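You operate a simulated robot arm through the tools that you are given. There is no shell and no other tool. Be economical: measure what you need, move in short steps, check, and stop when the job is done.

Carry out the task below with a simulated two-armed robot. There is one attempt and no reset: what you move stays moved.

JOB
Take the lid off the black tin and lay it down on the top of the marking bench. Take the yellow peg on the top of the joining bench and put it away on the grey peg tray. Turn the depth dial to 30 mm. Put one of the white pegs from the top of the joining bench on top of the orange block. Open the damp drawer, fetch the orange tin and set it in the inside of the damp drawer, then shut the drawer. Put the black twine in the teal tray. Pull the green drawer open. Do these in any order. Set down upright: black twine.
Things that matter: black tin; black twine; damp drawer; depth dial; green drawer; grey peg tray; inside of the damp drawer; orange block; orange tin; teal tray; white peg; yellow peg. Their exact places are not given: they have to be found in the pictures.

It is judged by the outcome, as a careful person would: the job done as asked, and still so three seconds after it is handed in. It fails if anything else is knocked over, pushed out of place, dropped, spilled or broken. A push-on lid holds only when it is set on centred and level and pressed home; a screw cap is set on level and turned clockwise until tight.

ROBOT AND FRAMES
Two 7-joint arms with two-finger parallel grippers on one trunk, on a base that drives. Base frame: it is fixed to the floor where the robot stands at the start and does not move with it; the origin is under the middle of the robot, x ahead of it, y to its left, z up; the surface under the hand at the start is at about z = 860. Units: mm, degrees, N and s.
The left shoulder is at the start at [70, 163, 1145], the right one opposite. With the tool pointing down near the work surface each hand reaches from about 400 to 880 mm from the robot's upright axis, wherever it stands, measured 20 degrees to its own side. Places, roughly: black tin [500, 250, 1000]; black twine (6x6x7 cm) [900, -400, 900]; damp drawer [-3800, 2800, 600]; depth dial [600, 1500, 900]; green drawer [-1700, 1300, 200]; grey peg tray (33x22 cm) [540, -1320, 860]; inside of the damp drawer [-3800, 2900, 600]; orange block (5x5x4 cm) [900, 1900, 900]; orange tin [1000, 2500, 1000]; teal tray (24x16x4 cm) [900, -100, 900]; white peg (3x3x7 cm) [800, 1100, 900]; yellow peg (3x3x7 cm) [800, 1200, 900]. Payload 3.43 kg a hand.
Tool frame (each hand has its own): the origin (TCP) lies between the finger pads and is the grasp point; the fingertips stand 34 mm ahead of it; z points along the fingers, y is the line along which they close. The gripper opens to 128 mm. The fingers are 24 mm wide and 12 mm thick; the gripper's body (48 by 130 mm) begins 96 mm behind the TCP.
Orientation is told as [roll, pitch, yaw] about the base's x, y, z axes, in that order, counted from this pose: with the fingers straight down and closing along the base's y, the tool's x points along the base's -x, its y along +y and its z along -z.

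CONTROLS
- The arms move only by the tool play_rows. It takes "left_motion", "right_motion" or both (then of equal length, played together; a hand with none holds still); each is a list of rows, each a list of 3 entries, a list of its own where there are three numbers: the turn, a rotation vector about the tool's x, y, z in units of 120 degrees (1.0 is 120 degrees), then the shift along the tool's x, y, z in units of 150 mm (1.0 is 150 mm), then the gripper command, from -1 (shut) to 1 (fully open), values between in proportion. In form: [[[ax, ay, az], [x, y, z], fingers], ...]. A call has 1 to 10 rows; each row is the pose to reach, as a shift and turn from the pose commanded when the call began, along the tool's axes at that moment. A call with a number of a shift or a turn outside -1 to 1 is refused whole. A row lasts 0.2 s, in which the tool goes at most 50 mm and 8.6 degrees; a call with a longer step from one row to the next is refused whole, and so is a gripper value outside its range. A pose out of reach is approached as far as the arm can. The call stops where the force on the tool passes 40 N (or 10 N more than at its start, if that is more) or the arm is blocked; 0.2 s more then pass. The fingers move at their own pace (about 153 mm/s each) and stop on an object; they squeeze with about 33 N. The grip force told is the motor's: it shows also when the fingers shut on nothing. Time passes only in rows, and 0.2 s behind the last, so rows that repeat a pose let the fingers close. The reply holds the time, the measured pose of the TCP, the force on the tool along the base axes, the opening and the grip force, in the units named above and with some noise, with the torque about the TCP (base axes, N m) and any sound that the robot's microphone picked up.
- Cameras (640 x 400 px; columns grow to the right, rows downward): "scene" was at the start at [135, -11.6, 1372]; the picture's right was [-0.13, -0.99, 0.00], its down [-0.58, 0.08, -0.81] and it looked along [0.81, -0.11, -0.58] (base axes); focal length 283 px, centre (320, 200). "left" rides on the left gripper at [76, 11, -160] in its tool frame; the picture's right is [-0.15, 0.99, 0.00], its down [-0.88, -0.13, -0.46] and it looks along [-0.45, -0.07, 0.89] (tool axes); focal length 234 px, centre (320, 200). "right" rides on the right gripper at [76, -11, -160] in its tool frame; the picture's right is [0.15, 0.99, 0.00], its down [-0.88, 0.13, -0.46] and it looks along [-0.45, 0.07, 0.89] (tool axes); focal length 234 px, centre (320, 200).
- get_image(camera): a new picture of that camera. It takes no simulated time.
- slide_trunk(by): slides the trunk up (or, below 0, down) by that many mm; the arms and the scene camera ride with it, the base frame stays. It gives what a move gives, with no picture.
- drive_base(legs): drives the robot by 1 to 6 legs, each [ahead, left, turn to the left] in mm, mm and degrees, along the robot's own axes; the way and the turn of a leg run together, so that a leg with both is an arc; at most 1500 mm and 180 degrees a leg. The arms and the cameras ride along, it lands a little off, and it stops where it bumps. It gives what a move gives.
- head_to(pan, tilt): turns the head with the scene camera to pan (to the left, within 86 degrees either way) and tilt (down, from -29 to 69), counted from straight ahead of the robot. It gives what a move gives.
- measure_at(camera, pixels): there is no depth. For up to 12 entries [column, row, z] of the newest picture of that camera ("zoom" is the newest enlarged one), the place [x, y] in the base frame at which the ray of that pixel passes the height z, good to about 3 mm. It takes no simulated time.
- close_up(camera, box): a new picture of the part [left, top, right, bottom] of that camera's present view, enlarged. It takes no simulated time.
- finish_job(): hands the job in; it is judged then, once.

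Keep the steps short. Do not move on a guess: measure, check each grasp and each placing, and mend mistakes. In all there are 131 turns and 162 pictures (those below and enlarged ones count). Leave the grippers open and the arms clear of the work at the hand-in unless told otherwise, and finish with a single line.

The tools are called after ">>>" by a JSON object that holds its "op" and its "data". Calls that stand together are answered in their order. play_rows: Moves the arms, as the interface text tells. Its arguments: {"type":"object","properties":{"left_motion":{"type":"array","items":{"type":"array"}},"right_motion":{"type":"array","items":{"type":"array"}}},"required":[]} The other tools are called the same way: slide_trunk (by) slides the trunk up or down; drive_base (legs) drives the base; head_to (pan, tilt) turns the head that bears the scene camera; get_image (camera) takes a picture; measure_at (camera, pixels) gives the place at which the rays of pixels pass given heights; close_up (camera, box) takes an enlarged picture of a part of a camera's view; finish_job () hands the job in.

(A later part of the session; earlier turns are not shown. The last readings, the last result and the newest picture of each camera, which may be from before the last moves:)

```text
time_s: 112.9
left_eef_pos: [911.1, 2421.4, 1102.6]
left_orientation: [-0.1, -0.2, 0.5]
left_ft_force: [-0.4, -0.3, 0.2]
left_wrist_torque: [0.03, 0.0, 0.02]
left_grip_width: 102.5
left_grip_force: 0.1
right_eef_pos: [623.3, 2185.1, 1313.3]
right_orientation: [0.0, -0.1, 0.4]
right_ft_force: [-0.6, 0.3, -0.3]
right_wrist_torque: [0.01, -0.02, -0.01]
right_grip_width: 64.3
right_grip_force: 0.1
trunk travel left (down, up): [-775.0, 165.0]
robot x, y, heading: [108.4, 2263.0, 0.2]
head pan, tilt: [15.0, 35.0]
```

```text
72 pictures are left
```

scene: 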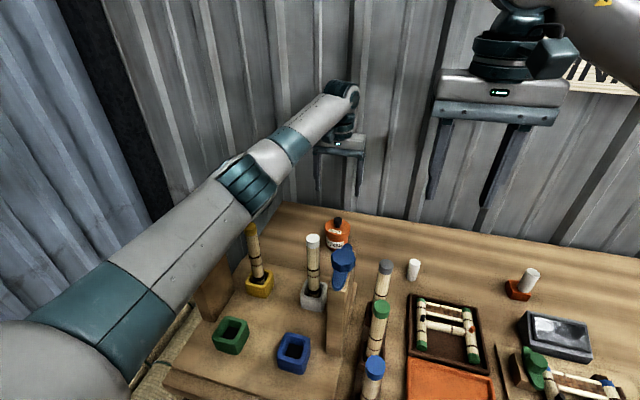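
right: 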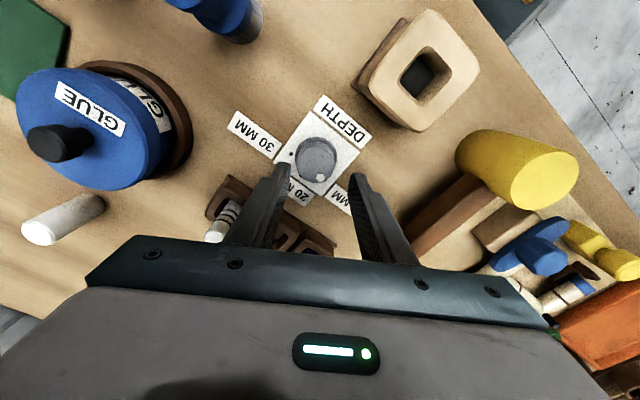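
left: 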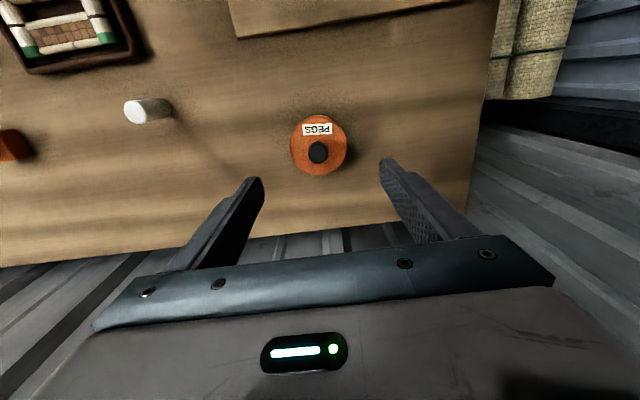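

>>> {"op": "measure_at", "data": {"camera": "left", "pixels": [[318, 153, 965], [319, 145, 937], [289, 147, 930], [348, 143, 930]]}}

>>> {"op": "play_rows", "data": {"left_motion": [[[0, 0, 0], [0, 0, 0.2], 0.6], [[0, 0, 0], [0, 0, 0.4], 0.6], [[0, 0, 0], [0, 0, 0.55], 0.6], [[0, 0, 0], [0, 0, 0.55], 0.6]]}}

>>> {"op": "get_image", "data": {"camera": "left"}}

>>> {"op": "get_image", "data": {"camera": "scene"}}

```text
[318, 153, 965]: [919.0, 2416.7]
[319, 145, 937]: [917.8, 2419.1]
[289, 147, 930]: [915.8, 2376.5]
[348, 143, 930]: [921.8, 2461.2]
```

```text
time_s: 113.9
left_eef_pos: [910.8, 2420.5, 1020.5]
left_orientation: [0.0, -0.1, 0.4]
left_ft_force: [0.9, -0.2, 0.2]
left_wrist_torque: [-0.02, 0.04, 0.0]
left_grip_width: 102.6
left_grip_force: 0.0
right_eef_pos: [624.8, 2185.8, 1313.2]
right_orientation: [0.1, 0.0, 0.5]
right_ft_force: [1.2, -1.0, 0.4]
right_wrist_torque: [-0.01, 0.0, -0.03]
right_grip_width: 64.2
right_grip_force: 0.0
trunk travel left (down, up): [-775.0, 165.0]
robot x, y, heading: [105.0, 2264.6, 0.0]
head pan, tilt: [15.0, 35.0]
```

```text
71 pictures are left
```

left: 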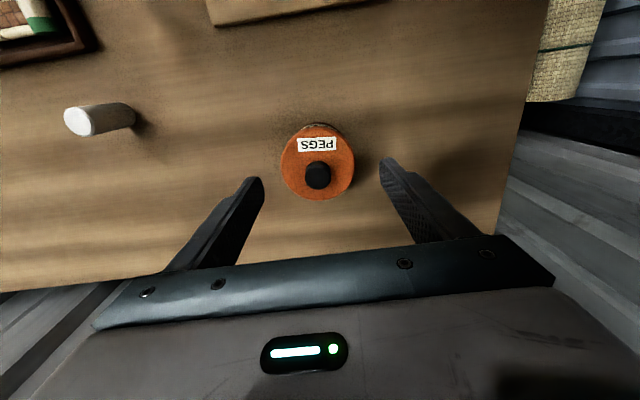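

```text
70 pictures are left
```

scene: 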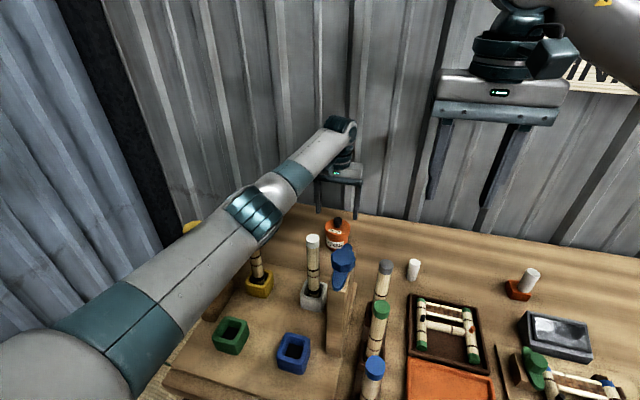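

>>> {"op": "measure_at", "data": {"camera": "left", "pixels": [[318, 174, 965], [317.5, 163, 937], [281, 163, 937], [354, 160, 937], [317, 199, 937]]}}

```text
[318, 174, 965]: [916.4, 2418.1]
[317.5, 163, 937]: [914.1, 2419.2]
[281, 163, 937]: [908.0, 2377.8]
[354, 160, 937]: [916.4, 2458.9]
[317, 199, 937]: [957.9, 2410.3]
```

>>> {"op": "play_rows", "data": {"left_motion": [[[0, 0, 0], [-0.03, -0.012, 0.15], 0.6], [[0, 0, 0], [-0.03, -0.012, 0.35], 0.6], [[0, 0, 0], [-0.03, -0.012, 0.5], 0.6], [[0, 0, 0], [-0.03, -0.012, 0.6], 0.6], [[0, 0, 0], [-0.03, -0.012, 0.6], 0.2], [[0, 0, 0], [-0.03, -0.012, 0.6], -0.5], [[0, 0, 0], [-0.03, -0.012, 0.6], -0.5], [[0, 0, 0], [-0.03, -0.012, 0.6], -1]]}}

>>> {"op": "get_image", "data": {"camera": "scene"}}

```text
time_s: 115.7
left_eef_pos: [917.6, 2416.4, 931.0]
left_orientation: [0.0, 0.1, 0.4]
left_ft_force: [0.1, 0.0, -1.8]
left_wrist_torque: [-0.01, 0.01, -0.02]
left_grip_width: 82.4
left_grip_force: 32.9
right_eef_pos: [625.3, 2185.0, 1312.4]
right_orientation: [0.0, 0.0, 0.3]
right_ft_force: [-0.7, -0.1, 0.6]
right_wrist_torque: [0.04, 0.02, 0.0]
right_grip_width: 64.2
right_grip_force: 0.0
trunk travel left (down, up): [-775.0, 165.0]
robot x, y, heading: [107.5, 2264.6, 0.6]
head pan, tilt: [15.0, 35.0]
```

```text
69 pictures are left
```

scene: 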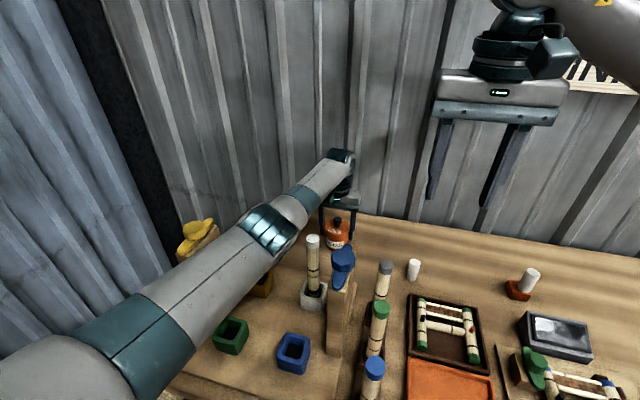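

Gripped at 82.4 mm (lid rim). Lift gently and check that the body comes along.

>>> {"op": "play_rows", "data": {"left_motion": [[[0, 0, 0], [0, 0, -0.03], -1], [[0, 0, 0], [0, 0, -0.07], -1], [[0, 0, 0], [0, 0, -0.13], -1], [[0, 0, 0], [0, 0, -0.2], -1], [[0, 0, 0], [0, 0, -0.3], -1]]}}

>>> {"op": "close_up", "data": {"camera": "scene", "box": [280, 150, 420, 260]}}

```text
time_s: 116.9
left_eef_pos: [915.3, 2418.7, 975.6]
left_orientation: [0.0, 0.0, 0.4]
left_ft_force: [0.3, -0.6, -2.1]
left_wrist_torque: [-0.01, -0.01, -0.03]
left_grip_width: 82.7
left_grip_force: 33.6
right_eef_pos: [625.0, 2183.7, 1312.6]
right_orientation: [0.1, -0.1, 0.4]
right_ft_force: [0.3, 0.0, -0.1]
right_wrist_torque: [0.02, 0.02, 0.0]
right_grip_width: 64.0
right_grip_force: 0.1
trunk travel left (down, up): [-775.0, 165.0]
robot x, y, heading: [107.0, 2263.8, 0.8]
head pan, tilt: [15.0, 35.0]
```

```text
3.64 times, centred on (350, 205) of scene
```

zoom: 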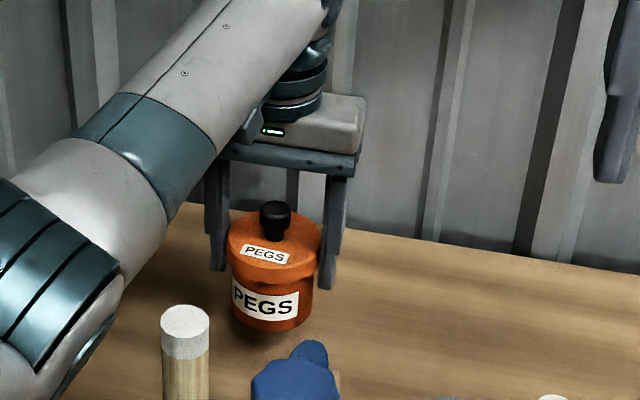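

Whole tin is held. Raise via trunk, then arm, then retract above the posts.

>>> {"op": "slide_trunk", "data": {"by": 160}}

>>> {"op": "play_rows", "data": {"left_motion": [[[0, 0, 0], [0, 0, -0.2], -1], [[0, 0, 0], [0, 0, -0.4], -1], [[0, 0, 0], [0, 0, -0.6], -1], [[0, 0, 0], [0, 0, -0.8], -1], [[0, 0, 0], [0.1, 0, -0.99], -1], [[0, 0, 0], [0.4, 0, -0.99], -1], [[0, 0, 0], [0.7, 0, -0.99], -1], [[0, 0, 0], [0.99, 0, -0.99], -1]]}}

>>> {"op": "play_rows", "data": {"left_motion": [[[0, 0, 0], [0.3, 0, 0], -1], [[0, 0, 0], [0.6, 0, 0], -1], [[0, 0, 0], [0.9, 0, 0], -1], [[0, 0, 0], [0.99, 0, 0], -1]]}}

>>> {"op": "get_image", "data": {"camera": "scene"}}

```text
time_s: 118.7
left_eef_pos: [915.7, 2419.3, 1135.6]
left_orientation: [0.0, 0.0, 0.4]
left_ft_force: [-0.1, -1.0, -3.0]
left_wrist_torque: [-0.02, 0.01, -0.01]
left_grip_width: 82.6
left_grip_force: 33.1
right_eef_pos: [625.1, 2184.2, 1472.5]
right_orientation: [0.0, 0.0, 0.3]
right_ft_force: [0.6, 0.2, 0.0]
right_wrist_torque: [0.01, 0.0, 0.01]
right_grip_width: 64.1
right_grip_force: 0.1
trunk travel left (down, up): [-935.0, 5.0]
robot x, y, heading: [103.5, 2267.2, 0.3]
head pan, tilt: [15.0, 35.0]
```

```text
time_s: 120.5
left_eef_pos: [764.0, 2417.6, 1284.1]
left_orientation: [0.0, -0.1, 0.3]
left_ft_force: [0.2, 0.5, -2.1]
left_wrist_torque: [0.03, 0.0, -0.02]
left_grip_width: 82.3
left_grip_force: 32.8
right_eef_pos: [623.4, 2183.9, 1472.9]
right_orientation: [0.0, -0.2, 0.3]
right_ft_force: [-0.4, 0.2, 0.3]
right_wrist_torque: [0.01, -0.02, 0.01]
right_grip_width: 64.1
right_grip_force: 0.1
trunk travel left (down, up): [-935.0, 5.0]
robot x, y, heading: [105.6, 2262.7, 0.5]
head pan, tilt: [15.0, 35.0]
```

```text
time_s: 121.5
left_eef_pos: [618.9, 2416.7, 1284.0]
left_orientation: [0.1, 0.1, 0.4]
left_ft_force: [0.6, 0.3, -2.7]
left_wrist_torque: [-0.01, 0.03, -0.04]
left_grip_width: 82.4
left_grip_force: 32.3
right_eef_pos: [625.5, 2184.9, 1472.5]
right_orientation: [0.0, -0.1, 0.3]
right_ft_force: [0.2, 0.1, 0.6]
right_wrist_torque: [-0.01, -0.02, 0.0]
right_grip_width: 63.9
right_grip_force: 0.1
trunk travel left (down, up): [-935.0, 5.0]
robot x, y, heading: [106.2, 2262.6, 0.4]
head pan, tilt: [15.0, 35.0]
```

```text
67 pictures are left
```

scene: 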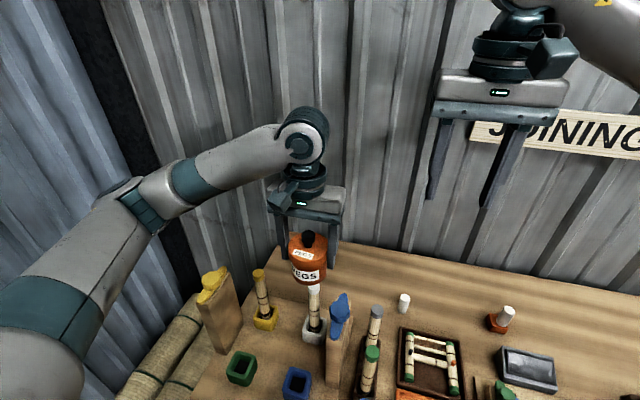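

Tin clear. Back off and turn around to look for the damp drawer.

>>> {"op": "drive_base", "data": {"legs": [[-800, 0, 0], [0, 0, 180]]}}

>>> {"op": "slide_trunk", "data": {"by": -310}}

>>> {"op": "head_to", "data": {"pan": 0, "tilt": 20}}

>>> {"op": "get_image", "data": {"camera": "scene"}}

```text
time_s: 133.2
left_eef_pos: [-1210.6, 2109.3, 1283.6]
left_orientation: [0.0, 0.0, -179.4]
left_ft_force: [0.5, -0.3, -3.8]
left_wrist_torque: [-0.02, -0.05, -0.01]
left_grip_width: 82.0
left_grip_force: 33.0
right_eef_pos: [-1217.1, 2340.3, 1472.4]
right_orientation: [0.0, 0.0, -179.5]
right_ft_force: [-0.6, 0.2, 0.3]
right_wrist_torque: [0.0, -0.03, -0.01]
right_grip_width: 64.0
right_grip_force: 0.0
trunk travel left (down, up): [-935.0, 5.0]
robot x, y, heading: [-701.5, 2262.1, -179.5]
head pan, tilt: [15.0, 35.0]
```

```text
time_s: 136.2
left_eef_pos: [-1211.2, 2109.6, 974.8]
left_orientation: [0.1, 0.0, -179.5]
left_ft_force: [-0.9, 0.9, -2.1]
left_wrist_torque: [0.01, 0.0, -0.01]
left_grip_width: 82.2
left_grip_force: 33.2
right_eef_pos: [-1218.0, 2341.1, 1162.3]
right_orientation: [0.1, 0.0, -179.4]
right_ft_force: [-0.2, -0.1, -0.2]
right_wrist_torque: [-0.01, 0.01, -0.01]
right_grip_width: 63.9
right_grip_force: 0.1
trunk travel left (down, up): [-625.0, 315.0]
robot x, y, heading: [-700.9, 2261.2, -179.6]
head pan, tilt: [15.0, 35.0]
```

```text
time_s: 137.0
left_eef_pos: [-1210.4, 2109.3, 974.2]
left_orientation: [-0.1, 0.0, -179.6]
left_ft_force: [-0.9, 0.4, -3.2]
left_wrist_torque: [0.02, 0.0, 0.04]
left_grip_width: 82.4
left_grip_force: 32.6
right_eef_pos: [-1216.8, 2340.3, 1162.7]
right_orientation: [0.1, 0.0, -179.4]
right_ft_force: [-0.6, 0.1, 0.4]
right_wrist_torque: [0.01, 0.03, 0.02]
right_grip_width: 64.0
right_grip_force: 0.0
trunk travel left (down, up): [-625.0, 315.0]
robot x, y, heading: [-700.3, 2265.7, -179.2]
head pan, tilt: [0.0, 20.0]
```

```text
66 pictures are left
```

scene: 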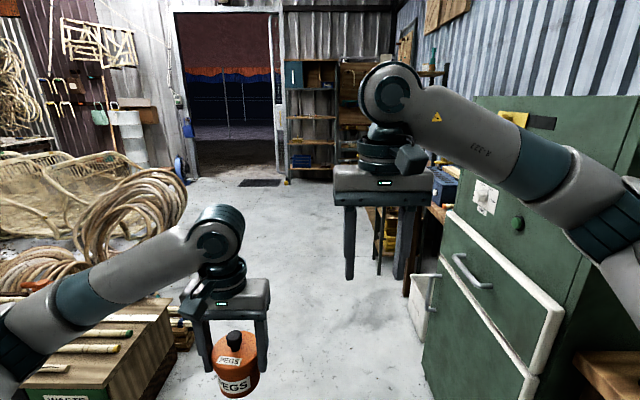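

>>> {"op": "measure_at", "data": {"camera": "scene", "pixels": [[425, 385, 0], [410, 320, 0], [410, 275, 300], [177, 345, 600], [177, 345, 400], [150, 399, 0], [520, 400, 0]]}}

>>> {"op": "head_to", "data": {"pan": -50, "tilt": 25}}

>>> {"op": "get_image", "data": {"camera": "scene"}}

>>> {"op": "head_to", "data": {"pan": 40, "tilt": 35}}

>>> {"op": "get_image", "data": {"camera": "scene"}}

```text
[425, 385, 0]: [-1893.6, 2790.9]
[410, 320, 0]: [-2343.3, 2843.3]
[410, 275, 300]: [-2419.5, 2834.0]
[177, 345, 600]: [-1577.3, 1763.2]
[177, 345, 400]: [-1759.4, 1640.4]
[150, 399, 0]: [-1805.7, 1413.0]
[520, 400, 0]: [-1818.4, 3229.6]
```

```text
time_s: 138.2
left_eef_pos: [-1210.9, 2109.3, 975.0]
left_orientation: [-0.1, 0.0, -179.5]
left_ft_force: [-0.5, 0.1, -3.2]
left_wrist_torque: [-0.01, 0.01, 0.02]
left_grip_width: 82.1
left_grip_force: 32.8
right_eef_pos: [-1218.2, 2340.4, 1163.6]
right_orientation: [0.0, 0.0, -179.4]
right_ft_force: [0.5, -0.4, 0.2]
right_wrist_torque: [-0.02, -0.02, 0.02]
right_grip_width: 64.0
right_grip_force: 0.1
trunk travel left (down, up): [-625.0, 315.0]
robot x, y, heading: [-696.8, 2264.5, -179.4]
head pan, tilt: [-50.0, 25.0]
```

```text
65 pictures are left
```

scene: 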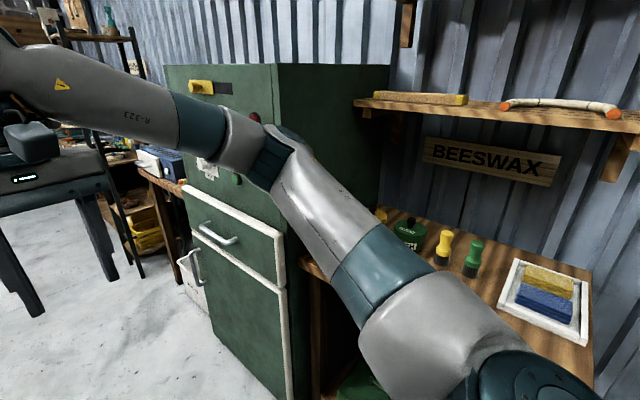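

```text
time_s: 139.8
left_eef_pos: [-1210.7, 2109.9, 974.5]
left_orientation: [0.0, 0.0, -179.5]
left_ft_force: [-0.2, 0.0, -2.1]
left_wrist_torque: [-0.03, -0.01, 0.01]
left_grip_width: 82.0
left_grip_force: 33.3
right_eef_pos: [-1217.0, 2340.1, 1162.5]
right_orientation: [-0.1, 0.1, -179.3]
right_ft_force: [-0.7, -0.3, 0.8]
right_wrist_torque: [-0.01, 0.01, 0.01]
right_grip_width: 63.9
right_grip_force: 0.1
trunk travel left (down, up): [-625.0, 315.0]
robot x, y, heading: [-697.7, 2262.7, -179.5]
head pan, tilt: [40.0, 35.0]
```

```text
64 pictures are left
```

scene: 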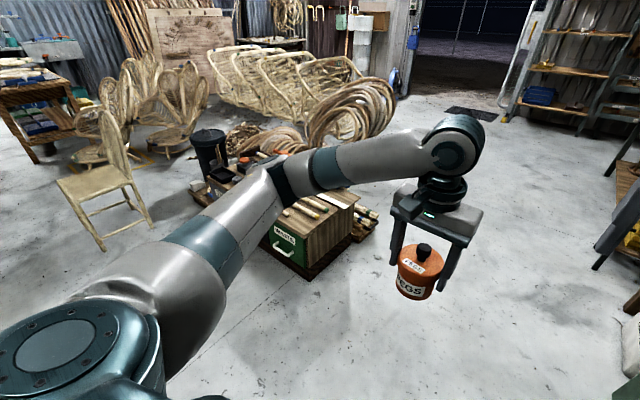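

The green drawer is in the chest near [-1700,1300] with a white handle. Now go along the wall to the damp drawer.

>>> {"op": "drive_base", "data": {"legs": [[1300, 110, 0], [1100, 0, 0]]}}

>>> {"op": "head_to", "data": {"pan": -40, "tilt": 25}}

>>> {"op": "get_image", "data": {"camera": "scene"}}

```text
time_s: 151.7
left_eef_pos: [-3629.6, 1977.8, 974.3]
left_orientation: [0.1, 0.0, -179.2]
left_ft_force: [-0.3, -0.4, -2.0]
left_wrist_torque: [0.0, -0.02, 0.0]
left_grip_width: 81.7
left_grip_force: 33.0
right_eef_pos: [-3636.3, 2207.8, 1162.5]
right_orientation: [-0.1, 0.0, -179.2]
right_ft_force: [-1.1, -1.3, 0.4]
right_wrist_torque: [0.0, -0.02, -0.01]
right_grip_width: 64.0
right_grip_force: 0.1
trunk travel left (down, up): [-625.0, 315.0]
robot x, y, heading: [-3118.4, 2135.9, -179.4]
head pan, tilt: [40.0, 35.0]
```

```text
time_s: 153.3
left_eef_pos: [-3629.0, 1977.4, 974.5]
left_orientation: [0.0, 0.0, -179.2]
left_ft_force: [0.7, -0.5, -2.3]
left_wrist_torque: [-0.01, -0.02, 0.0]
left_grip_width: 81.6
left_grip_force: 32.4
right_eef_pos: [-3637.0, 2209.2, 1162.0]
right_orientation: [0.0, 0.0, -179.2]
right_ft_force: [0.2, 0.2, 0.6]
right_wrist_torque: [0.04, 0.0, -0.02]
right_grip_width: 64.1
right_grip_force: 0.1
trunk travel left (down, up): [-625.0, 315.0]
robot x, y, heading: [-3117.4, 2130.8, -179.3]
head pan, tilt: [-40.0, 25.0]
```

```text
63 pictures are left
```

scene: 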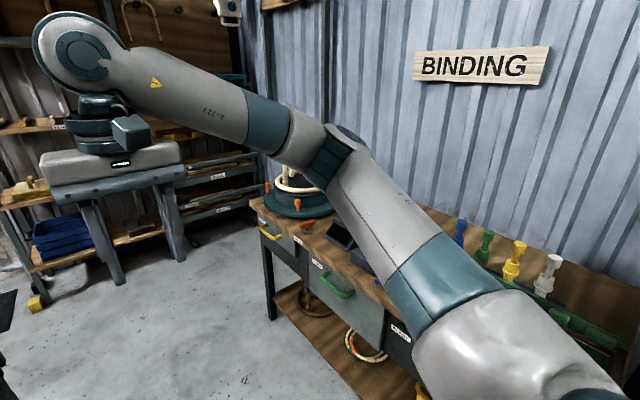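

>>> {"op": "close_up", "data": {"camera": "scene", "box": [240, 200, 440, 340]}}

>>> {"op": "measure_at", "data": {"camera": "scene", "pixels": [[333, 288, 620], [268, 232, 620], [400, 335, 650], [270, 300, 0], [245, 215, 800], [390, 305, 800]]}}

```text
2.86 times, centred on (340, 270) of scene
```

zoom: 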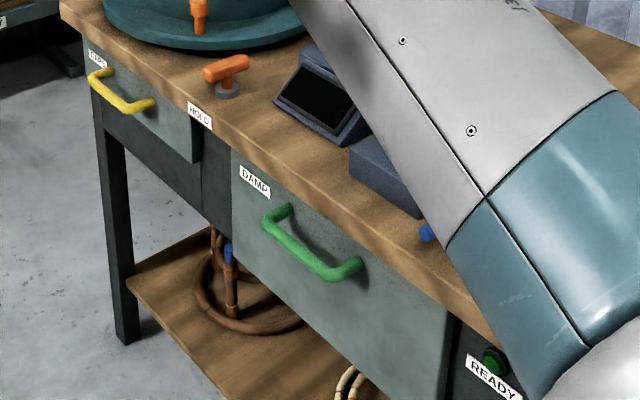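

```text
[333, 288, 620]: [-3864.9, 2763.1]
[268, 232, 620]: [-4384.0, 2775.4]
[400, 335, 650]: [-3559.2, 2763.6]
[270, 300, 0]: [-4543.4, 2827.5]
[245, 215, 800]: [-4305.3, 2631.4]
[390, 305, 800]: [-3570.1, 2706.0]
```

Damp drawer: green handle at about [-3860,2765,620]. Move in front of it and turn to face it.

>>> {"op": "drive_base", "data": {"legs": [[730, 250, 0], [0, 0, -90.7]]}}

>>> {"op": "head_to", "data": {"pan": 0, "tilt": 40}}

>>> {"op": "get_image", "data": {"camera": "scene"}}

```text
time_s: 161.2
left_eef_pos: [-4003.1, 2381.8, 973.6]
left_orientation: [0.0, 0.1, 91.1]
left_ft_force: [-0.4, 0.2, -2.8]
left_wrist_torque: [-0.05, 0.01, 0.03]
left_grip_width: 81.0
left_grip_force: 33.0
right_eef_pos: [-3771.1, 2391.2, 1162.9]
right_orientation: [0.0, -0.1, 91.2]
right_ft_force: [0.4, 0.5, 0.0]
right_wrist_torque: [-0.02, 0.01, 0.01]
right_grip_width: 64.0
right_grip_force: 0.1
trunk travel left (down, up): [-625.0, 315.0]
robot x, y, heading: [-3841.6, 1869.5, 91.3]
head pan, tilt: [-40.0, 25.0]
```

```text
time_s: 162.3
left_eef_pos: [-4004.1, 2381.2, 974.4]
left_orientation: [0.0, 0.1, 91.2]
left_ft_force: [-0.2, 0.3, -2.5]
left_wrist_torque: [0.0, -0.03, 0.03]
left_grip_width: 81.4
left_grip_force: 33.1
right_eef_pos: [-3771.8, 2391.7, 1162.2]
right_orientation: [0.0, 0.0, 91.2]
right_ft_force: [0.3, -0.5, 0.4]
right_wrist_torque: [0.02, -0.02, 0.0]
right_grip_width: 63.8
right_grip_force: 0.1
trunk travel left (down, up): [-625.0, 315.0]
robot x, y, heading: [-3844.9, 1871.8, 91.2]
head pan, tilt: [0.0, 40.0]
```

```text
61 pictures are left
```

scene: 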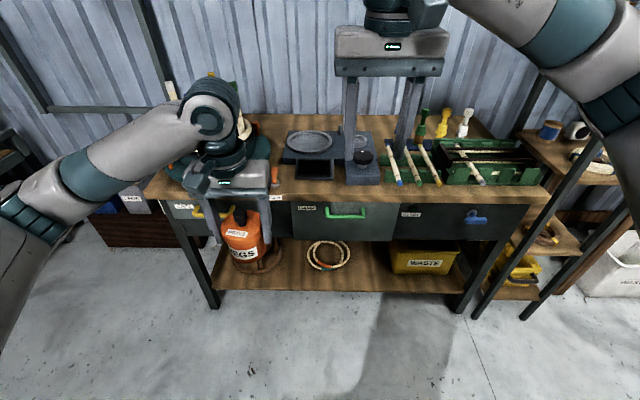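

>>> {"op": "measure_at", "data": {"camera": "scene", "pixels": [[346, 216, 620], [346, 216, 660], [346, 216, 700], [325, 215, 660], [366, 214, 660], [291, 240, 500], [393, 240, 500], [340, 197, 860]]}}

>>> {"op": "close_up", "data": {"camera": "scene", "box": [270, 180, 430, 280]}}

>>> {"op": "get_image", "data": {"camera": "right"}}

```text
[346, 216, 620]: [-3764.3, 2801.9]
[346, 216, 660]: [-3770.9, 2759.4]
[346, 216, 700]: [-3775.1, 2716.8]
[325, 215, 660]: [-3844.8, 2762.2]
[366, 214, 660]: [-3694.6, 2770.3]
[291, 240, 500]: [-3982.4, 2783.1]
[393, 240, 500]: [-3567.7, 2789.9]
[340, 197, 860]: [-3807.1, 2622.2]
```

```text
4.00 times, centred on (350, 230) of scene
```

zoom: 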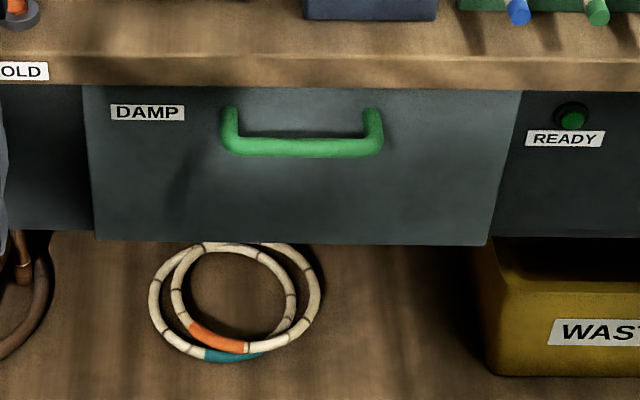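

```text
59 pictures are left
```

right: 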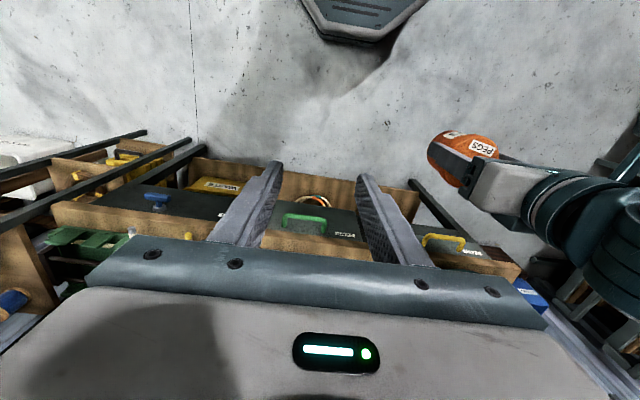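

>>> {"op": "measure_at", "data": {"camera": "right", "pixels": [[306, 217, 620], [306, 217, 660], [306, 217, 700], [306, 217, 740], [283, 217, 700], [328, 219, 700]]}}

>>> {"op": "close_up", "data": {"camera": "right", "box": [240, 180, 400, 280]}}

```text
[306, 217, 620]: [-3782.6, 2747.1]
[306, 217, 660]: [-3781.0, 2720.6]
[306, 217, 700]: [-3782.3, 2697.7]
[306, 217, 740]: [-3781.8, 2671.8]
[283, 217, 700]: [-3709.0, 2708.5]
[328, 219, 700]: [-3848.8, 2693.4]
```

```text
4.00 times, centred on (320, 230) of right
```

zoom: 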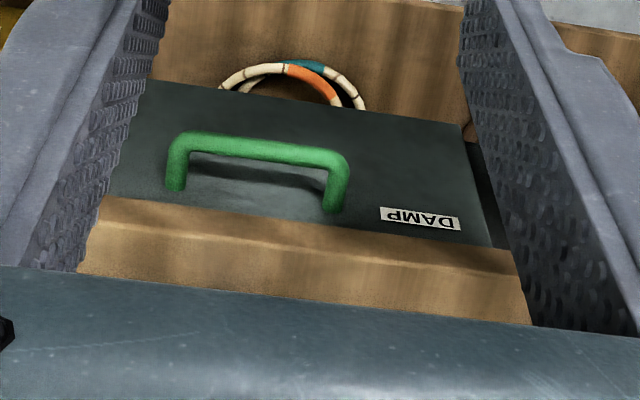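

Handle bar triangulates to about [-3780, 2667, 747]. I rotate the right hand so it points at the drawer with fingers closing vertically (two halves).

>>> {"op": "play_rows", "data": {"right_motion": [[[0.041, -0.041, -0.041], [0, 0, 0], 0], [[0.082, -0.082, -0.082], [0, 0, 0], 0], [[0.123, -0.123, -0.123], [0, 0, 0], 0], [[0.164, -0.164, -0.164], [0, 0, 0], 0], [[0.205, -0.205, -0.205], [0, 0, 0], 0], [[0.246, -0.246, -0.246], [0, 0, 0], 0], [[0.287, -0.287, -0.287], [0, 0, 0], 0]]}}

>>> {"op": "play_rows", "data": {"right_motion": [[[0.041, -0.041, -0.041], [0, 0, 0], 0], [[0.082, -0.082, -0.082], [0, 0, 0], 0], [[0.123, -0.123, -0.123], [0, 0, 0], 0], [[0.164, -0.164, -0.164], [0, 0, 0], 0], [[0.205, -0.205, -0.205], [0, 0, 0], 0], [[0.246, -0.246, -0.246], [0, 0, 0], 0], [[0.287, -0.287, -0.287], [0, 0, 0], 0], [[0.29, -0.29, -0.29], [0, 0, 0], 0]]}}

>>> {"op": "get_image", "data": {"camera": "scene"}}

```text
time_s: 163.9
left_eef_pos: [-4004.5, 2381.5, 974.0]
left_orientation: [0.0, 0.0, 91.2]
left_ft_force: [0.0, -0.4, -3.3]
left_wrist_torque: [-0.03, 0.02, 0.0]
left_grip_width: 81.0
left_grip_force: 32.9
right_eef_pos: [-3771.5, 2390.9, 1162.9]
right_orientation: [-44.9, -19.5, 135.9]
right_ft_force: [0.2, 0.0, -0.6]
right_wrist_torque: [0.0, 0.0, -0.02]
right_grip_width: 64.0
right_grip_force: 0.1
trunk travel left (down, up): [-625.0, 315.0]
robot x, y, heading: [-3844.5, 1868.4, 91.4]
head pan, tilt: [0.0, 40.0]
```

```text
time_s: 165.7
left_eef_pos: [-4003.8, 2381.7, 973.9]
left_orientation: [0.0, 0.0, 91.2]
left_ft_force: [0.0, -0.6, -3.1]
left_wrist_torque: [0.01, -0.02, 0.0]
left_grip_width: 81.0
left_grip_force: 33.1
right_eef_pos: [-3802.2, 2428.9, 1165.7]
right_orientation: [-90.0, 0.0, -178.8]
right_ft_force: [0.3, 0.1, -0.1]
right_wrist_torque: [-0.07, 0.02, 0.03]
right_grip_width: 64.0
right_grip_force: 0.0
right hand out of reach, approached as far as the arm can: row 5, 6, 7, 8
trunk travel left (down, up): [-625.0, 315.0]
robot x, y, heading: [-3845.6, 1875.4, 91.1]
head pan, tilt: [0.0, 40.0]
```

```text
57 pictures are left
```

scene: 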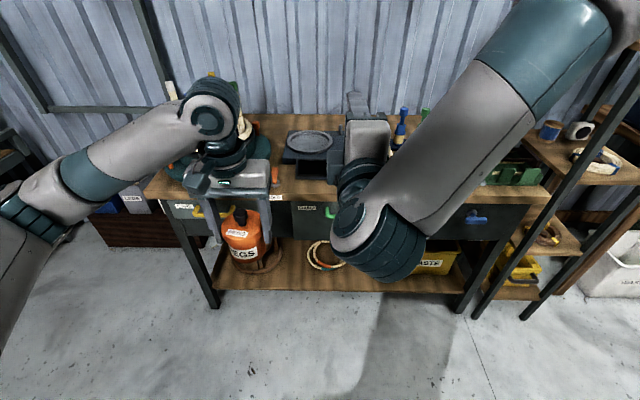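

Orientation good. Lower the trunk 250, raise the tin, bring the right hand to the handle's height.

>>> {"op": "slide_trunk", "data": {"by": -250}}

>>> {"op": "play_rows", "data": {"right_motion": [[[0, 0, 0], [0.04, 0.25, 0], 0.2], [[0, 0, 0], [0.08, 0.5, 0], 0.2], [[0, 0, 0], [0.12, 0.75, 0], 0.2], [[0, 0, 0], [0.15, 0.99, 0], 0.2], [[0, 0, 0], [0.15, 0.99, 0], 0.2]], "left_motion": [[[0, 0, 0], [0, 0, -0.25], -1], [[0, 0, 0], [0, 0, -0.5], -1], [[0, 0, 0], [0, 0, -0.75], -1], [[0, 0, 0], [0, 0, -0.99], -1], [[0, 0, 0], [0, 0, -0.99], -1]]}}

>>> {"op": "head_to", "data": {"pan": 0, "tilt": 30}}

>>> {"op": "get_image", "data": {"camera": "right"}}

>>> {"op": "get_image", "data": {"camera": "scene"}}

```text
time_s: 168.3
left_eef_pos: [-4003.7, 2382.7, 723.4]
left_orientation: [0.0, 0.0, 91.1]
left_ft_force: [0.0, 0.1, -2.2]
left_wrist_torque: [-0.03, 0.02, 0.0]
left_grip_width: 80.9
left_grip_force: 33.2
right_eef_pos: [-3802.9, 2428.4, 914.8]
right_orientation: [-90.0, -0.2, -178.8]
right_ft_force: [0.1, -0.3, 0.2]
right_wrist_torque: [0.0, -0.02, 0.03]
right_grip_width: 64.2
right_grip_force: 0.0
trunk travel left (down, up): [-375.0, 565.0]
robot x, y, heading: [-3845.9, 1872.4, 91.3]
head pan, tilt: [0.0, 40.0]
```

```text
time_s: 169.5
left_eef_pos: [-4004.1, 2382.6, 873.1]
left_orientation: [0.0, 0.0, 91.2]
left_ft_force: [0.7, -0.1, -2.0]
left_wrist_torque: [0.01, 0.0, 0.01]
left_grip_width: 80.8
left_grip_force: 32.7
right_eef_pos: [-3791.5, 2440.0, 779.0]
right_orientation: [-89.5, 0.0, -178.9]
right_ft_force: [-1.0, -0.4, 0.7]
right_wrist_torque: [-0.03, 0.01, 0.01]
right_grip_width: 76.9
right_grip_force: 0.1
right hand out of reach, approached as far as the arm can: row 1, 4, 5
trunk travel left (down, up): [-375.0, 565.0]
robot x, y, heading: [-3844.4, 1871.6, 91.2]
head pan, tilt: [0.0, 40.0]
```

```text
time_s: 170.2
left_eef_pos: [-4003.5, 2382.4, 873.1]
left_orientation: [-0.1, 0.0, 91.2]
left_ft_force: [-0.2, 0.5, -2.4]
left_wrist_torque: [0.01, -0.02, 0.01]
left_grip_width: 80.9
left_grip_force: 32.9
right_eef_pos: [-3791.0, 2440.6, 780.4]
right_orientation: [-89.7, -0.1, -178.9]
right_ft_force: [0.6, 0.1, -0.2]
right_wrist_torque: [-0.04, 0.05, -0.03]
right_grip_width: 76.8
right_grip_force: 0.0
trunk travel left (down, up): [-375.0, 565.0]
robot x, y, heading: [-3843.7, 1872.9, 91.3]
head pan, tilt: [0.0, 30.0]
```

```text
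56 pictures are left
```

right: 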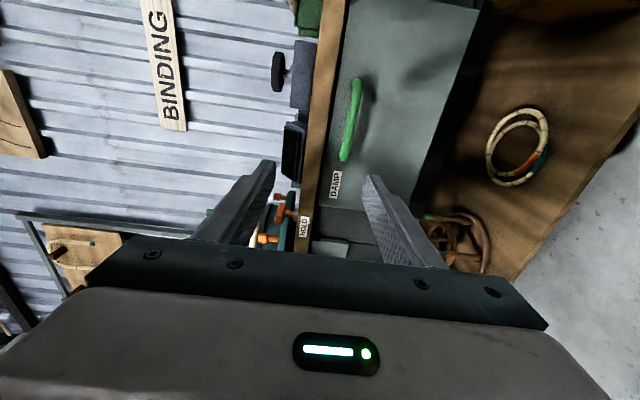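

```text
55 pictures are left
```

scene: 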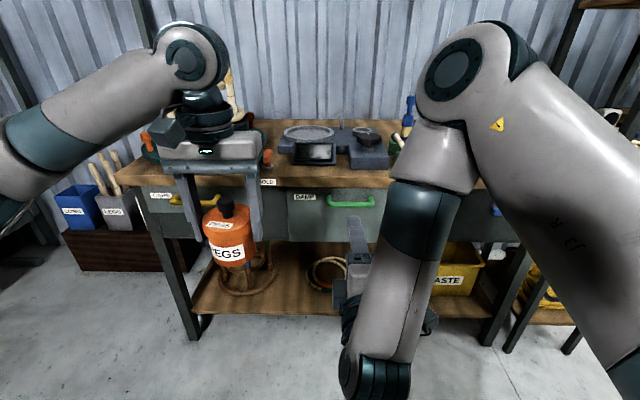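

Hand too close to the body, so I will pull by driving. Extend toward the handle, estimated z≈738.

>>> {"op": "play_rows", "data": {"right_motion": [[[0, 0, 0], [0.03, 0.07, 0.25], 0.2], [[0, 0, 0], [0.06, 0.14, 0.5], 0.2], [[0, 0, 0], [0.09, 0.21, 0.75], 0.2], [[0, 0, 0], [0.107, 0.267, 0.95], 0.2], [[0, 0, 0], [0.107, 0.267, 0.95], 0.2]]}}

>>> {"op": "get_image", "data": {"camera": "right"}}

>>> {"op": "close_up", "data": {"camera": "scene", "box": [270, 150, 430, 270]}}

```text
time_s: 171.4
left_eef_pos: [-4003.0, 2381.7, 872.4]
left_orientation: [0.0, 0.0, 91.2]
left_ft_force: [0.2, 0.0, -2.5]
left_wrist_torque: [-0.03, 0.01, -0.03]
left_grip_width: 80.6
left_grip_force: 32.6
right_eef_pos: [-3811.6, 2573.7, 758.6]
right_orientation: [-89.3, -0.1, 179.8]
right_ft_force: [-0.2, 0.0, -0.5]
right_wrist_torque: [-0.03, 0.01, -0.01]
right_grip_width: 77.1
right_grip_force: 0.1
right hand out of reach, approached as far as the arm can: row 2, 3, 4, 5
trunk travel left (down, up): [-375.0, 565.0]
robot x, y, heading: [-3843.4, 1876.8, 91.4]
head pan, tilt: [0.0, 30.0]
```

```text
54 pictures are left
```

right: 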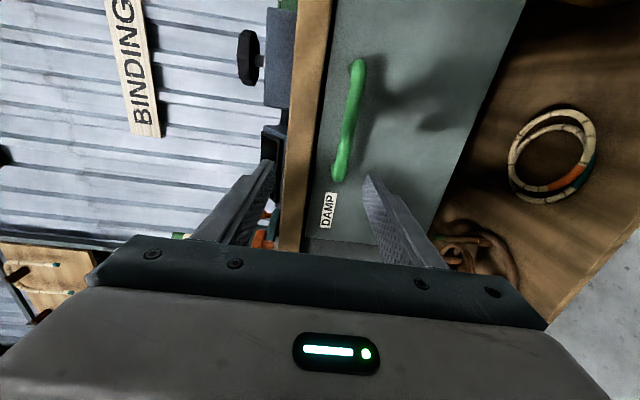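

```text
3.33 times, centred on (350, 210) of scene
```

zoom: 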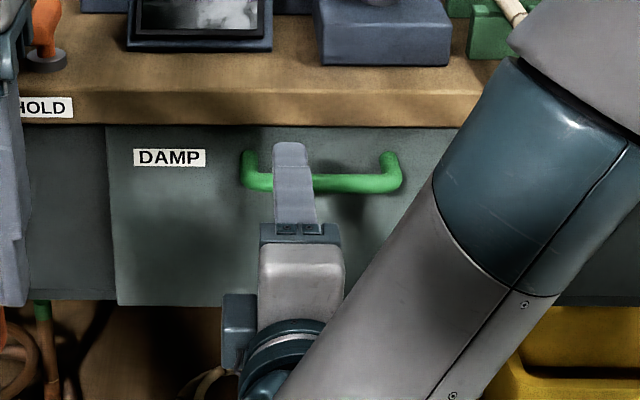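

The wrist prefers this pose, so I position with trunk and base instead: trunk −22, base right 40.

>>> {"op": "slide_trunk", "data": {"by": -22}}

>>> {"op": "drive_base", "data": {"legs": [[0, -40, 0]]}}

>>> {"op": "get_image", "data": {"camera": "right"}}

>>> {"op": "close_up", "data": {"camera": "scene", "box": [270, 150, 430, 270]}}

```text
time_s: 172.1
left_eef_pos: [-4003.4, 2382.5, 850.8]
left_orientation: [0.0, -0.2, 91.2]
left_ft_force: [0.0, 0.2, -2.4]
left_wrist_torque: [-0.03, 0.02, -0.05]
left_grip_width: 81.0
left_grip_force: 32.8
right_eef_pos: [-3810.4, 2572.8, 737.6]
right_orientation: [-89.3, -0.1, 179.8]
right_ft_force: [-0.4, -1.1, 0.1]
right_wrist_torque: [-0.02, -0.06, 0.01]
right_grip_width: 77.0
right_grip_force: 0.1
trunk travel left (down, up): [-353.0, 587.0]
robot x, y, heading: [-3847.3, 1870.9, 91.3]
head pan, tilt: [0.0, 30.0]
```

```text
time_s: 173.0
left_eef_pos: [-3963.5, 2382.9, 850.6]
left_orientation: [0.1, -0.1, 91.2]
left_ft_force: [0.6, 1.4, -2.8]
left_wrist_torque: [-0.01, 0.03, 0.02]
left_grip_width: 80.7
left_grip_force: 33.4
right_eef_pos: [-3768.8, 2573.6, 736.2]
right_orientation: [-89.2, -0.1, 179.8]
right_ft_force: [-0.3, -0.7, -0.4]
right_wrist_torque: [-0.02, 0.02, 0.03]
right_grip_width: 76.9
right_grip_force: 0.1
trunk travel left (down, up): [-353.0, 587.0]
robot x, y, heading: [-3805.7, 1873.3, 91.2]
head pan, tilt: [0.0, 30.0]
```

```text
52 pictures are left
```

right: 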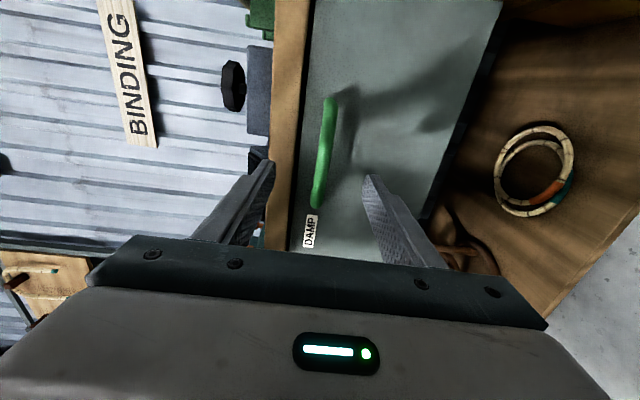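

```text
3.33 times, centred on (350, 210) of scene
```

zoom: 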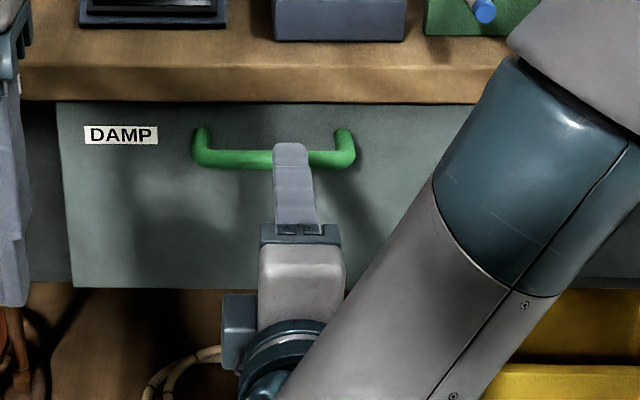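

Bar is between the fingers' planes (z≈730). Drive ahead 70.

>>> {"op": "drive_base", "data": {"legs": [[70, 0, 0]]}}

>>> {"op": "get_image", "data": {"camera": "right"}}

```text
time_s: 174.0
left_eef_pos: [-3964.2, 2453.6, 849.4]
left_orientation: [0.0, 0.1, 91.3]
left_ft_force: [-0.4, 0.8, -2.8]
left_wrist_torque: [-0.08, 0.01, 0.0]
left_grip_width: 80.5
left_grip_force: 32.6
right_eef_pos: [-3772.4, 2644.7, 736.5]
right_orientation: [-89.2, 0.0, 179.7]
right_ft_force: [0.4, 0.6, -0.6]
right_wrist_torque: [0.07, -0.06, 0.0]
right_grip_width: 76.8
right_grip_force: 0.1
trunk travel left (down, up): [-353.0, 587.0]
robot x, y, heading: [-3805.4, 1938.3, 91.3]
head pan, tilt: [0.0, 30.0]
```

```text
50 pictures are left
```

right: 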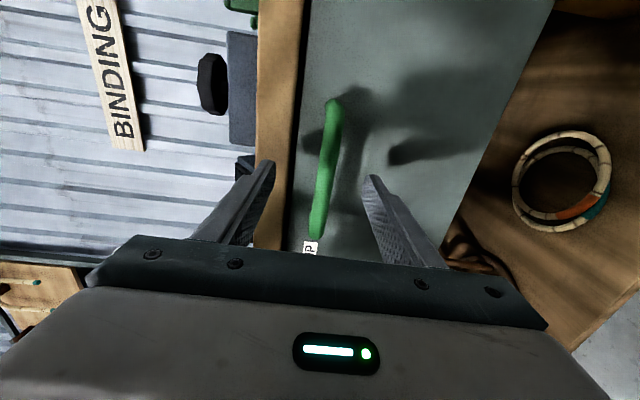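

Triangulated bar y≈2680; tips are just reaching it. Ahead 27 more, then close.

>>> {"op": "drive_base", "data": {"legs": [[27, 0, 0]]}}

>>> {"op": "play_rows", "data": {"right_motion": [[[0, 0, 0], [0, 0, 0], -0.2], [[0, 0, 0], [0, 0, 0], -0.6], [[0, 0, 0], [0, 0, 0], -1], [[0, 0, 0], [0, 0, 0], -1], [[0, 0, 0], [0, 0, 0], -1]]}}

>>> {"op": "close_up", "data": {"camera": "scene", "box": [270, 150, 430, 270]}}

```text
time_s: 174.8
left_eef_pos: [-3965.7, 2481.7, 850.7]
left_orientation: [0.1, 0.1, 91.1]
left_ft_force: [-1.1, 0.9, -2.4]
left_wrist_torque: [-0.07, -0.05, -0.03]
left_grip_width: 80.9
left_grip_force: 33.3
right_eef_pos: [-3772.4, 2671.5, 733.9]
right_orientation: [-89.2, 0.0, 179.8]
right_ft_force: [-0.1, 1.1, -0.3]
right_wrist_torque: [0.03, 0.04, 0.01]
right_grip_width: 76.8
right_grip_force: 0.0
trunk travel left (down, up): [-353.0, 587.0]
robot x, y, heading: [-3810.3, 1966.4, 91.4]
head pan, tilt: [0.0, 30.0]
```

```text
time_s: 176.0
left_eef_pos: [-3964.6, 2481.2, 848.0]
left_orientation: [0.0, 0.2, 91.2]
left_ft_force: [0.9, -0.3, -3.0]
left_wrist_torque: [-0.02, 0.0, 0.01]
left_grip_width: 80.3
left_grip_force: 33.2
right_eef_pos: [-3773.6, 2670.6, 730.4]
right_orientation: [-88.7, 0.0, 179.9]
right_ft_force: [-0.5, -12.6, -37.3]
right_wrist_torque: [-0.3, 0.0, -0.46]
right_grip_width: 15.8
right_grip_force: 44.8
trunk travel left (down, up): [-353.0, 587.0]
robot x, y, heading: [-3807.4, 1966.0, 91.2]
head pan, tilt: [0.0, 30.0]
```

```text
3.33 times, centred on (350, 210) of scene
```

zoom: 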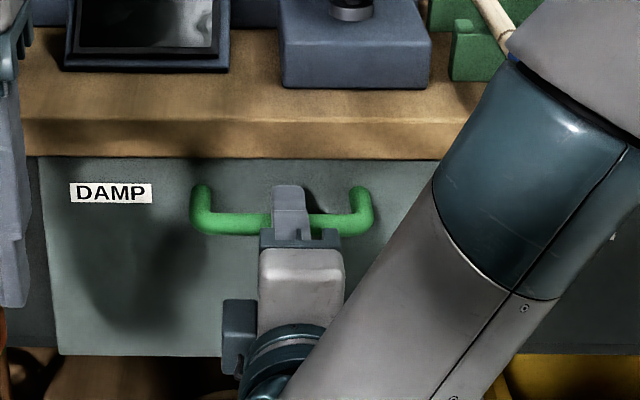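

Bar gripped (15.8). Relieve height by 8 mm, then pull by driving back 230.

>>> {"op": "slide_trunk", "data": {"by": -8}}

>>> {"op": "drive_base", "data": {"legs": [[-230, 0, 0]]}}

>>> {"op": "get_image", "data": {"camera": "scene"}}

```text
time_s: 176.6
left_eef_pos: [-3965.2, 2480.0, 842.0]
left_orientation: [0.1, 0.0, 91.3]
left_ft_force: [0.0, -0.2, -2.6]
left_wrist_torque: [-0.01, 0.0, 0.0]
left_grip_width: 80.5
left_grip_force: 32.8
right_eef_pos: [-3773.8, 2670.3, 730.5]
right_orientation: [-89.5, 0.0, 179.9]
right_ft_force: [1.5, -12.6, -11.7]
right_wrist_torque: [-0.1, -0.22, 0.71]
right_grip_width: 15.4
right_grip_force: 45.0
trunk travel left (down, up): [-345.0, 595.0]
robot x, y, heading: [-3807.4, 1967.5, 91.2]
head pan, tilt: [0.0, 30.0]
```

```text
time_s: 178.3
left_eef_pos: [-3963.6, 2251.2, 841.4]
left_orientation: [-0.1, 0.0, 91.1]
left_ft_force: [0.0, -0.8, -3.4]
left_wrist_torque: [-0.03, -0.02, 0.03]
left_grip_width: 80.7
left_grip_force: 33.1
right_eef_pos: [-3771.6, 2441.9, 731.3]
right_orientation: [-89.4, 0.0, -179.8]
right_ft_force: [-35.3, 0.7, 9.4]
right_wrist_torque: [0.05, -0.03, -0.24]
right_grip_width: 15.4
right_grip_force: 45.0
trunk travel left (down, up): [-345.0, 595.0]
robot x, y, heading: [-3804.3, 1740.2, 91.0]
head pan, tilt: [0.0, 30.0]
```

```text
48 pictures are left
```

scene: 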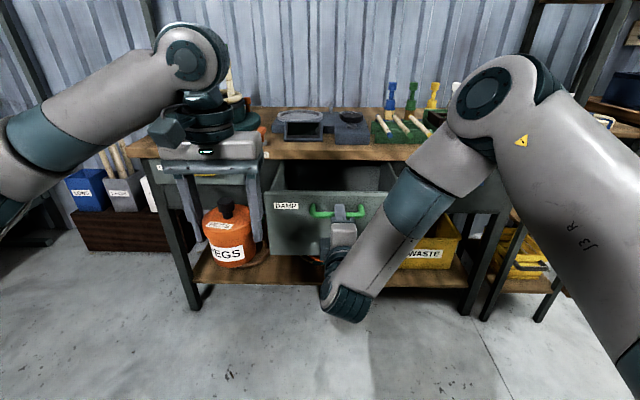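

Drawer is open; right hand keeps the handle. Look into the drawer.

>>> {"op": "close_up", "data": {"camera": "scene", "box": [240, 130, 440, 270]}}

>>> {"op": "measure_at", "data": {"camera": "scene", "pixels": [[272, 192, 800], [387, 192, 800], [330, 192, 800], [330, 192, 780], [335, 211, 735]]}}

```text
2.86 times, centred on (340, 200) of scene
```

zoom: 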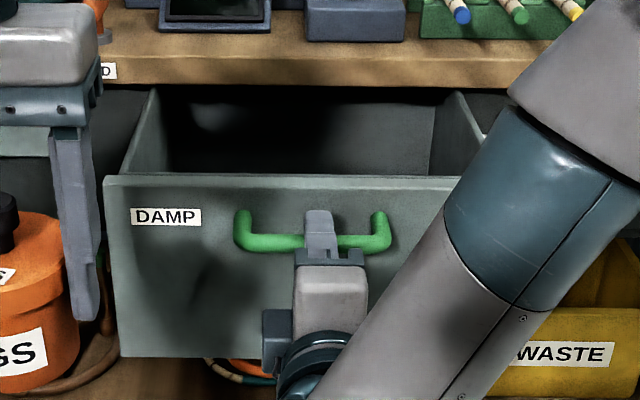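

```text
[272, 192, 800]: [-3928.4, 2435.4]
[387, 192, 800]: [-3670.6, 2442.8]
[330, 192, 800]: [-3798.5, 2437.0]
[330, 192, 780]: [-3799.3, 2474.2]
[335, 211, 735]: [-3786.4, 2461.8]
```

Drawer rim at y≈2480, z≈778; spans x −3950…−3620. Carry the tin up and over to [-3860, 2550].

>>> {"op": "play_rows", "data": {"left_motion": [[[0, 0, 0], [0, 0, -0.25], -1], [[0, 0, 0], [-0.1, -0.15, -0.42], -1], [[0, 0, 0], [-0.3, -0.35, -0.42], -1], [[0, 0, 0], [-0.5, -0.55, -0.42], -1], [[0, 0, 0], [-0.75, -0.69, -0.42], -1], [[0, 0, 0], [-0.99, -0.69, -0.42], -1]]}}

>>> {"op": "play_rows", "data": {"left_motion": [[[0, 0, 0], [-0.25, 0, 0], -1], [[0, 0, 0], [-0.5, 0, 0], -1], [[0, 0, 0], [-0.75, 0, 0], -1], [[0, 0, 0], [-0.99, 0, 0], -1], [[0, 0, 0], [-0.99, 0, 0], -1]]}}

>>> {"op": "get_image", "data": {"camera": "left"}}

>>> {"op": "get_image", "data": {"camera": "scene"}}

```text
time_s: 179.7
left_eef_pos: [-3859.8, 2403.4, 905.2]
left_orientation: [0.0, 0.0, 91.1]
left_ft_force: [0.9, -0.7, -2.6]
left_wrist_torque: [-0.03, 0.02, 0.01]
left_grip_width: 80.4
left_grip_force: 33.3
right_eef_pos: [-3771.8, 2442.1, 729.6]
right_orientation: [-89.5, -0.1, -179.7]
right_ft_force: [-11.7, 1.3, 6.5]
right_wrist_torque: [0.1, -0.07, 1.17]
right_grip_width: 15.4
right_grip_force: 45.4
trunk travel left (down, up): [-345.0, 595.0]
robot x, y, heading: [-3800.0, 1743.7, 91.2]
head pan, tilt: [0.0, 30.0]
```

```text
time_s: 180.9
left_eef_pos: [-3873.1, 2503.0, 902.7]
left_orientation: [0.0, 0.1, 91.1]
left_ft_force: [0.0, 0.7, -1.6]
left_wrist_torque: [-0.03, 0.01, -0.01]
left_grip_width: 80.5
left_grip_force: 33.2
left hand out of reach, approached as far as the arm can: row 3, 4, 5
right_eef_pos: [-3770.4, 2441.8, 729.7]
right_orientation: [-89.5, -0.1, -179.8]
right_ft_force: [-18.5, 1.7, 8.5]
right_wrist_torque: [0.13, -0.13, -0.22]
right_grip_width: 15.8
right_grip_force: 44.9
trunk travel left (down, up): [-345.0, 595.0]
robot x, y, heading: [-3802.8, 1740.8, 91.0]
head pan, tilt: [0.0, 30.0]
```

```text
46 pictures are left
```

left: 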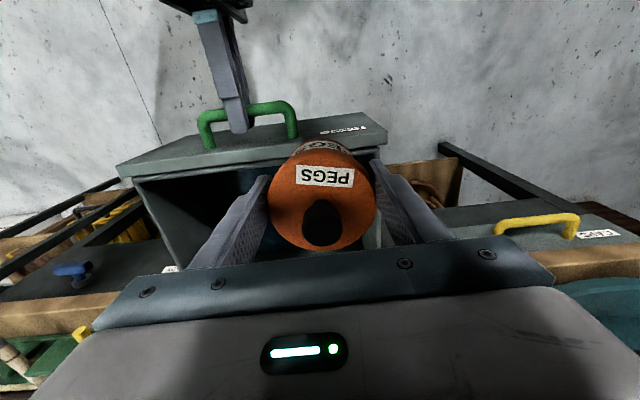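

```text
45 pictures are left
```

scene: 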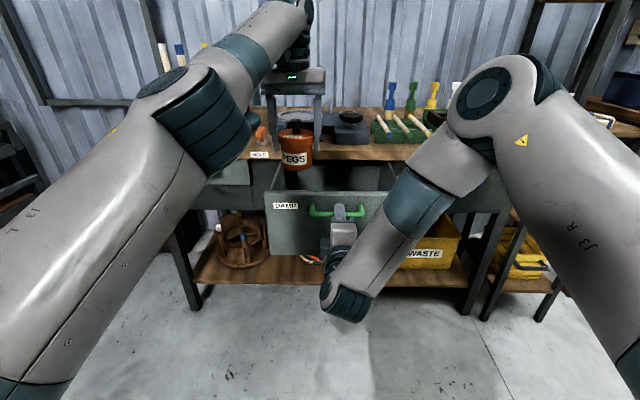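

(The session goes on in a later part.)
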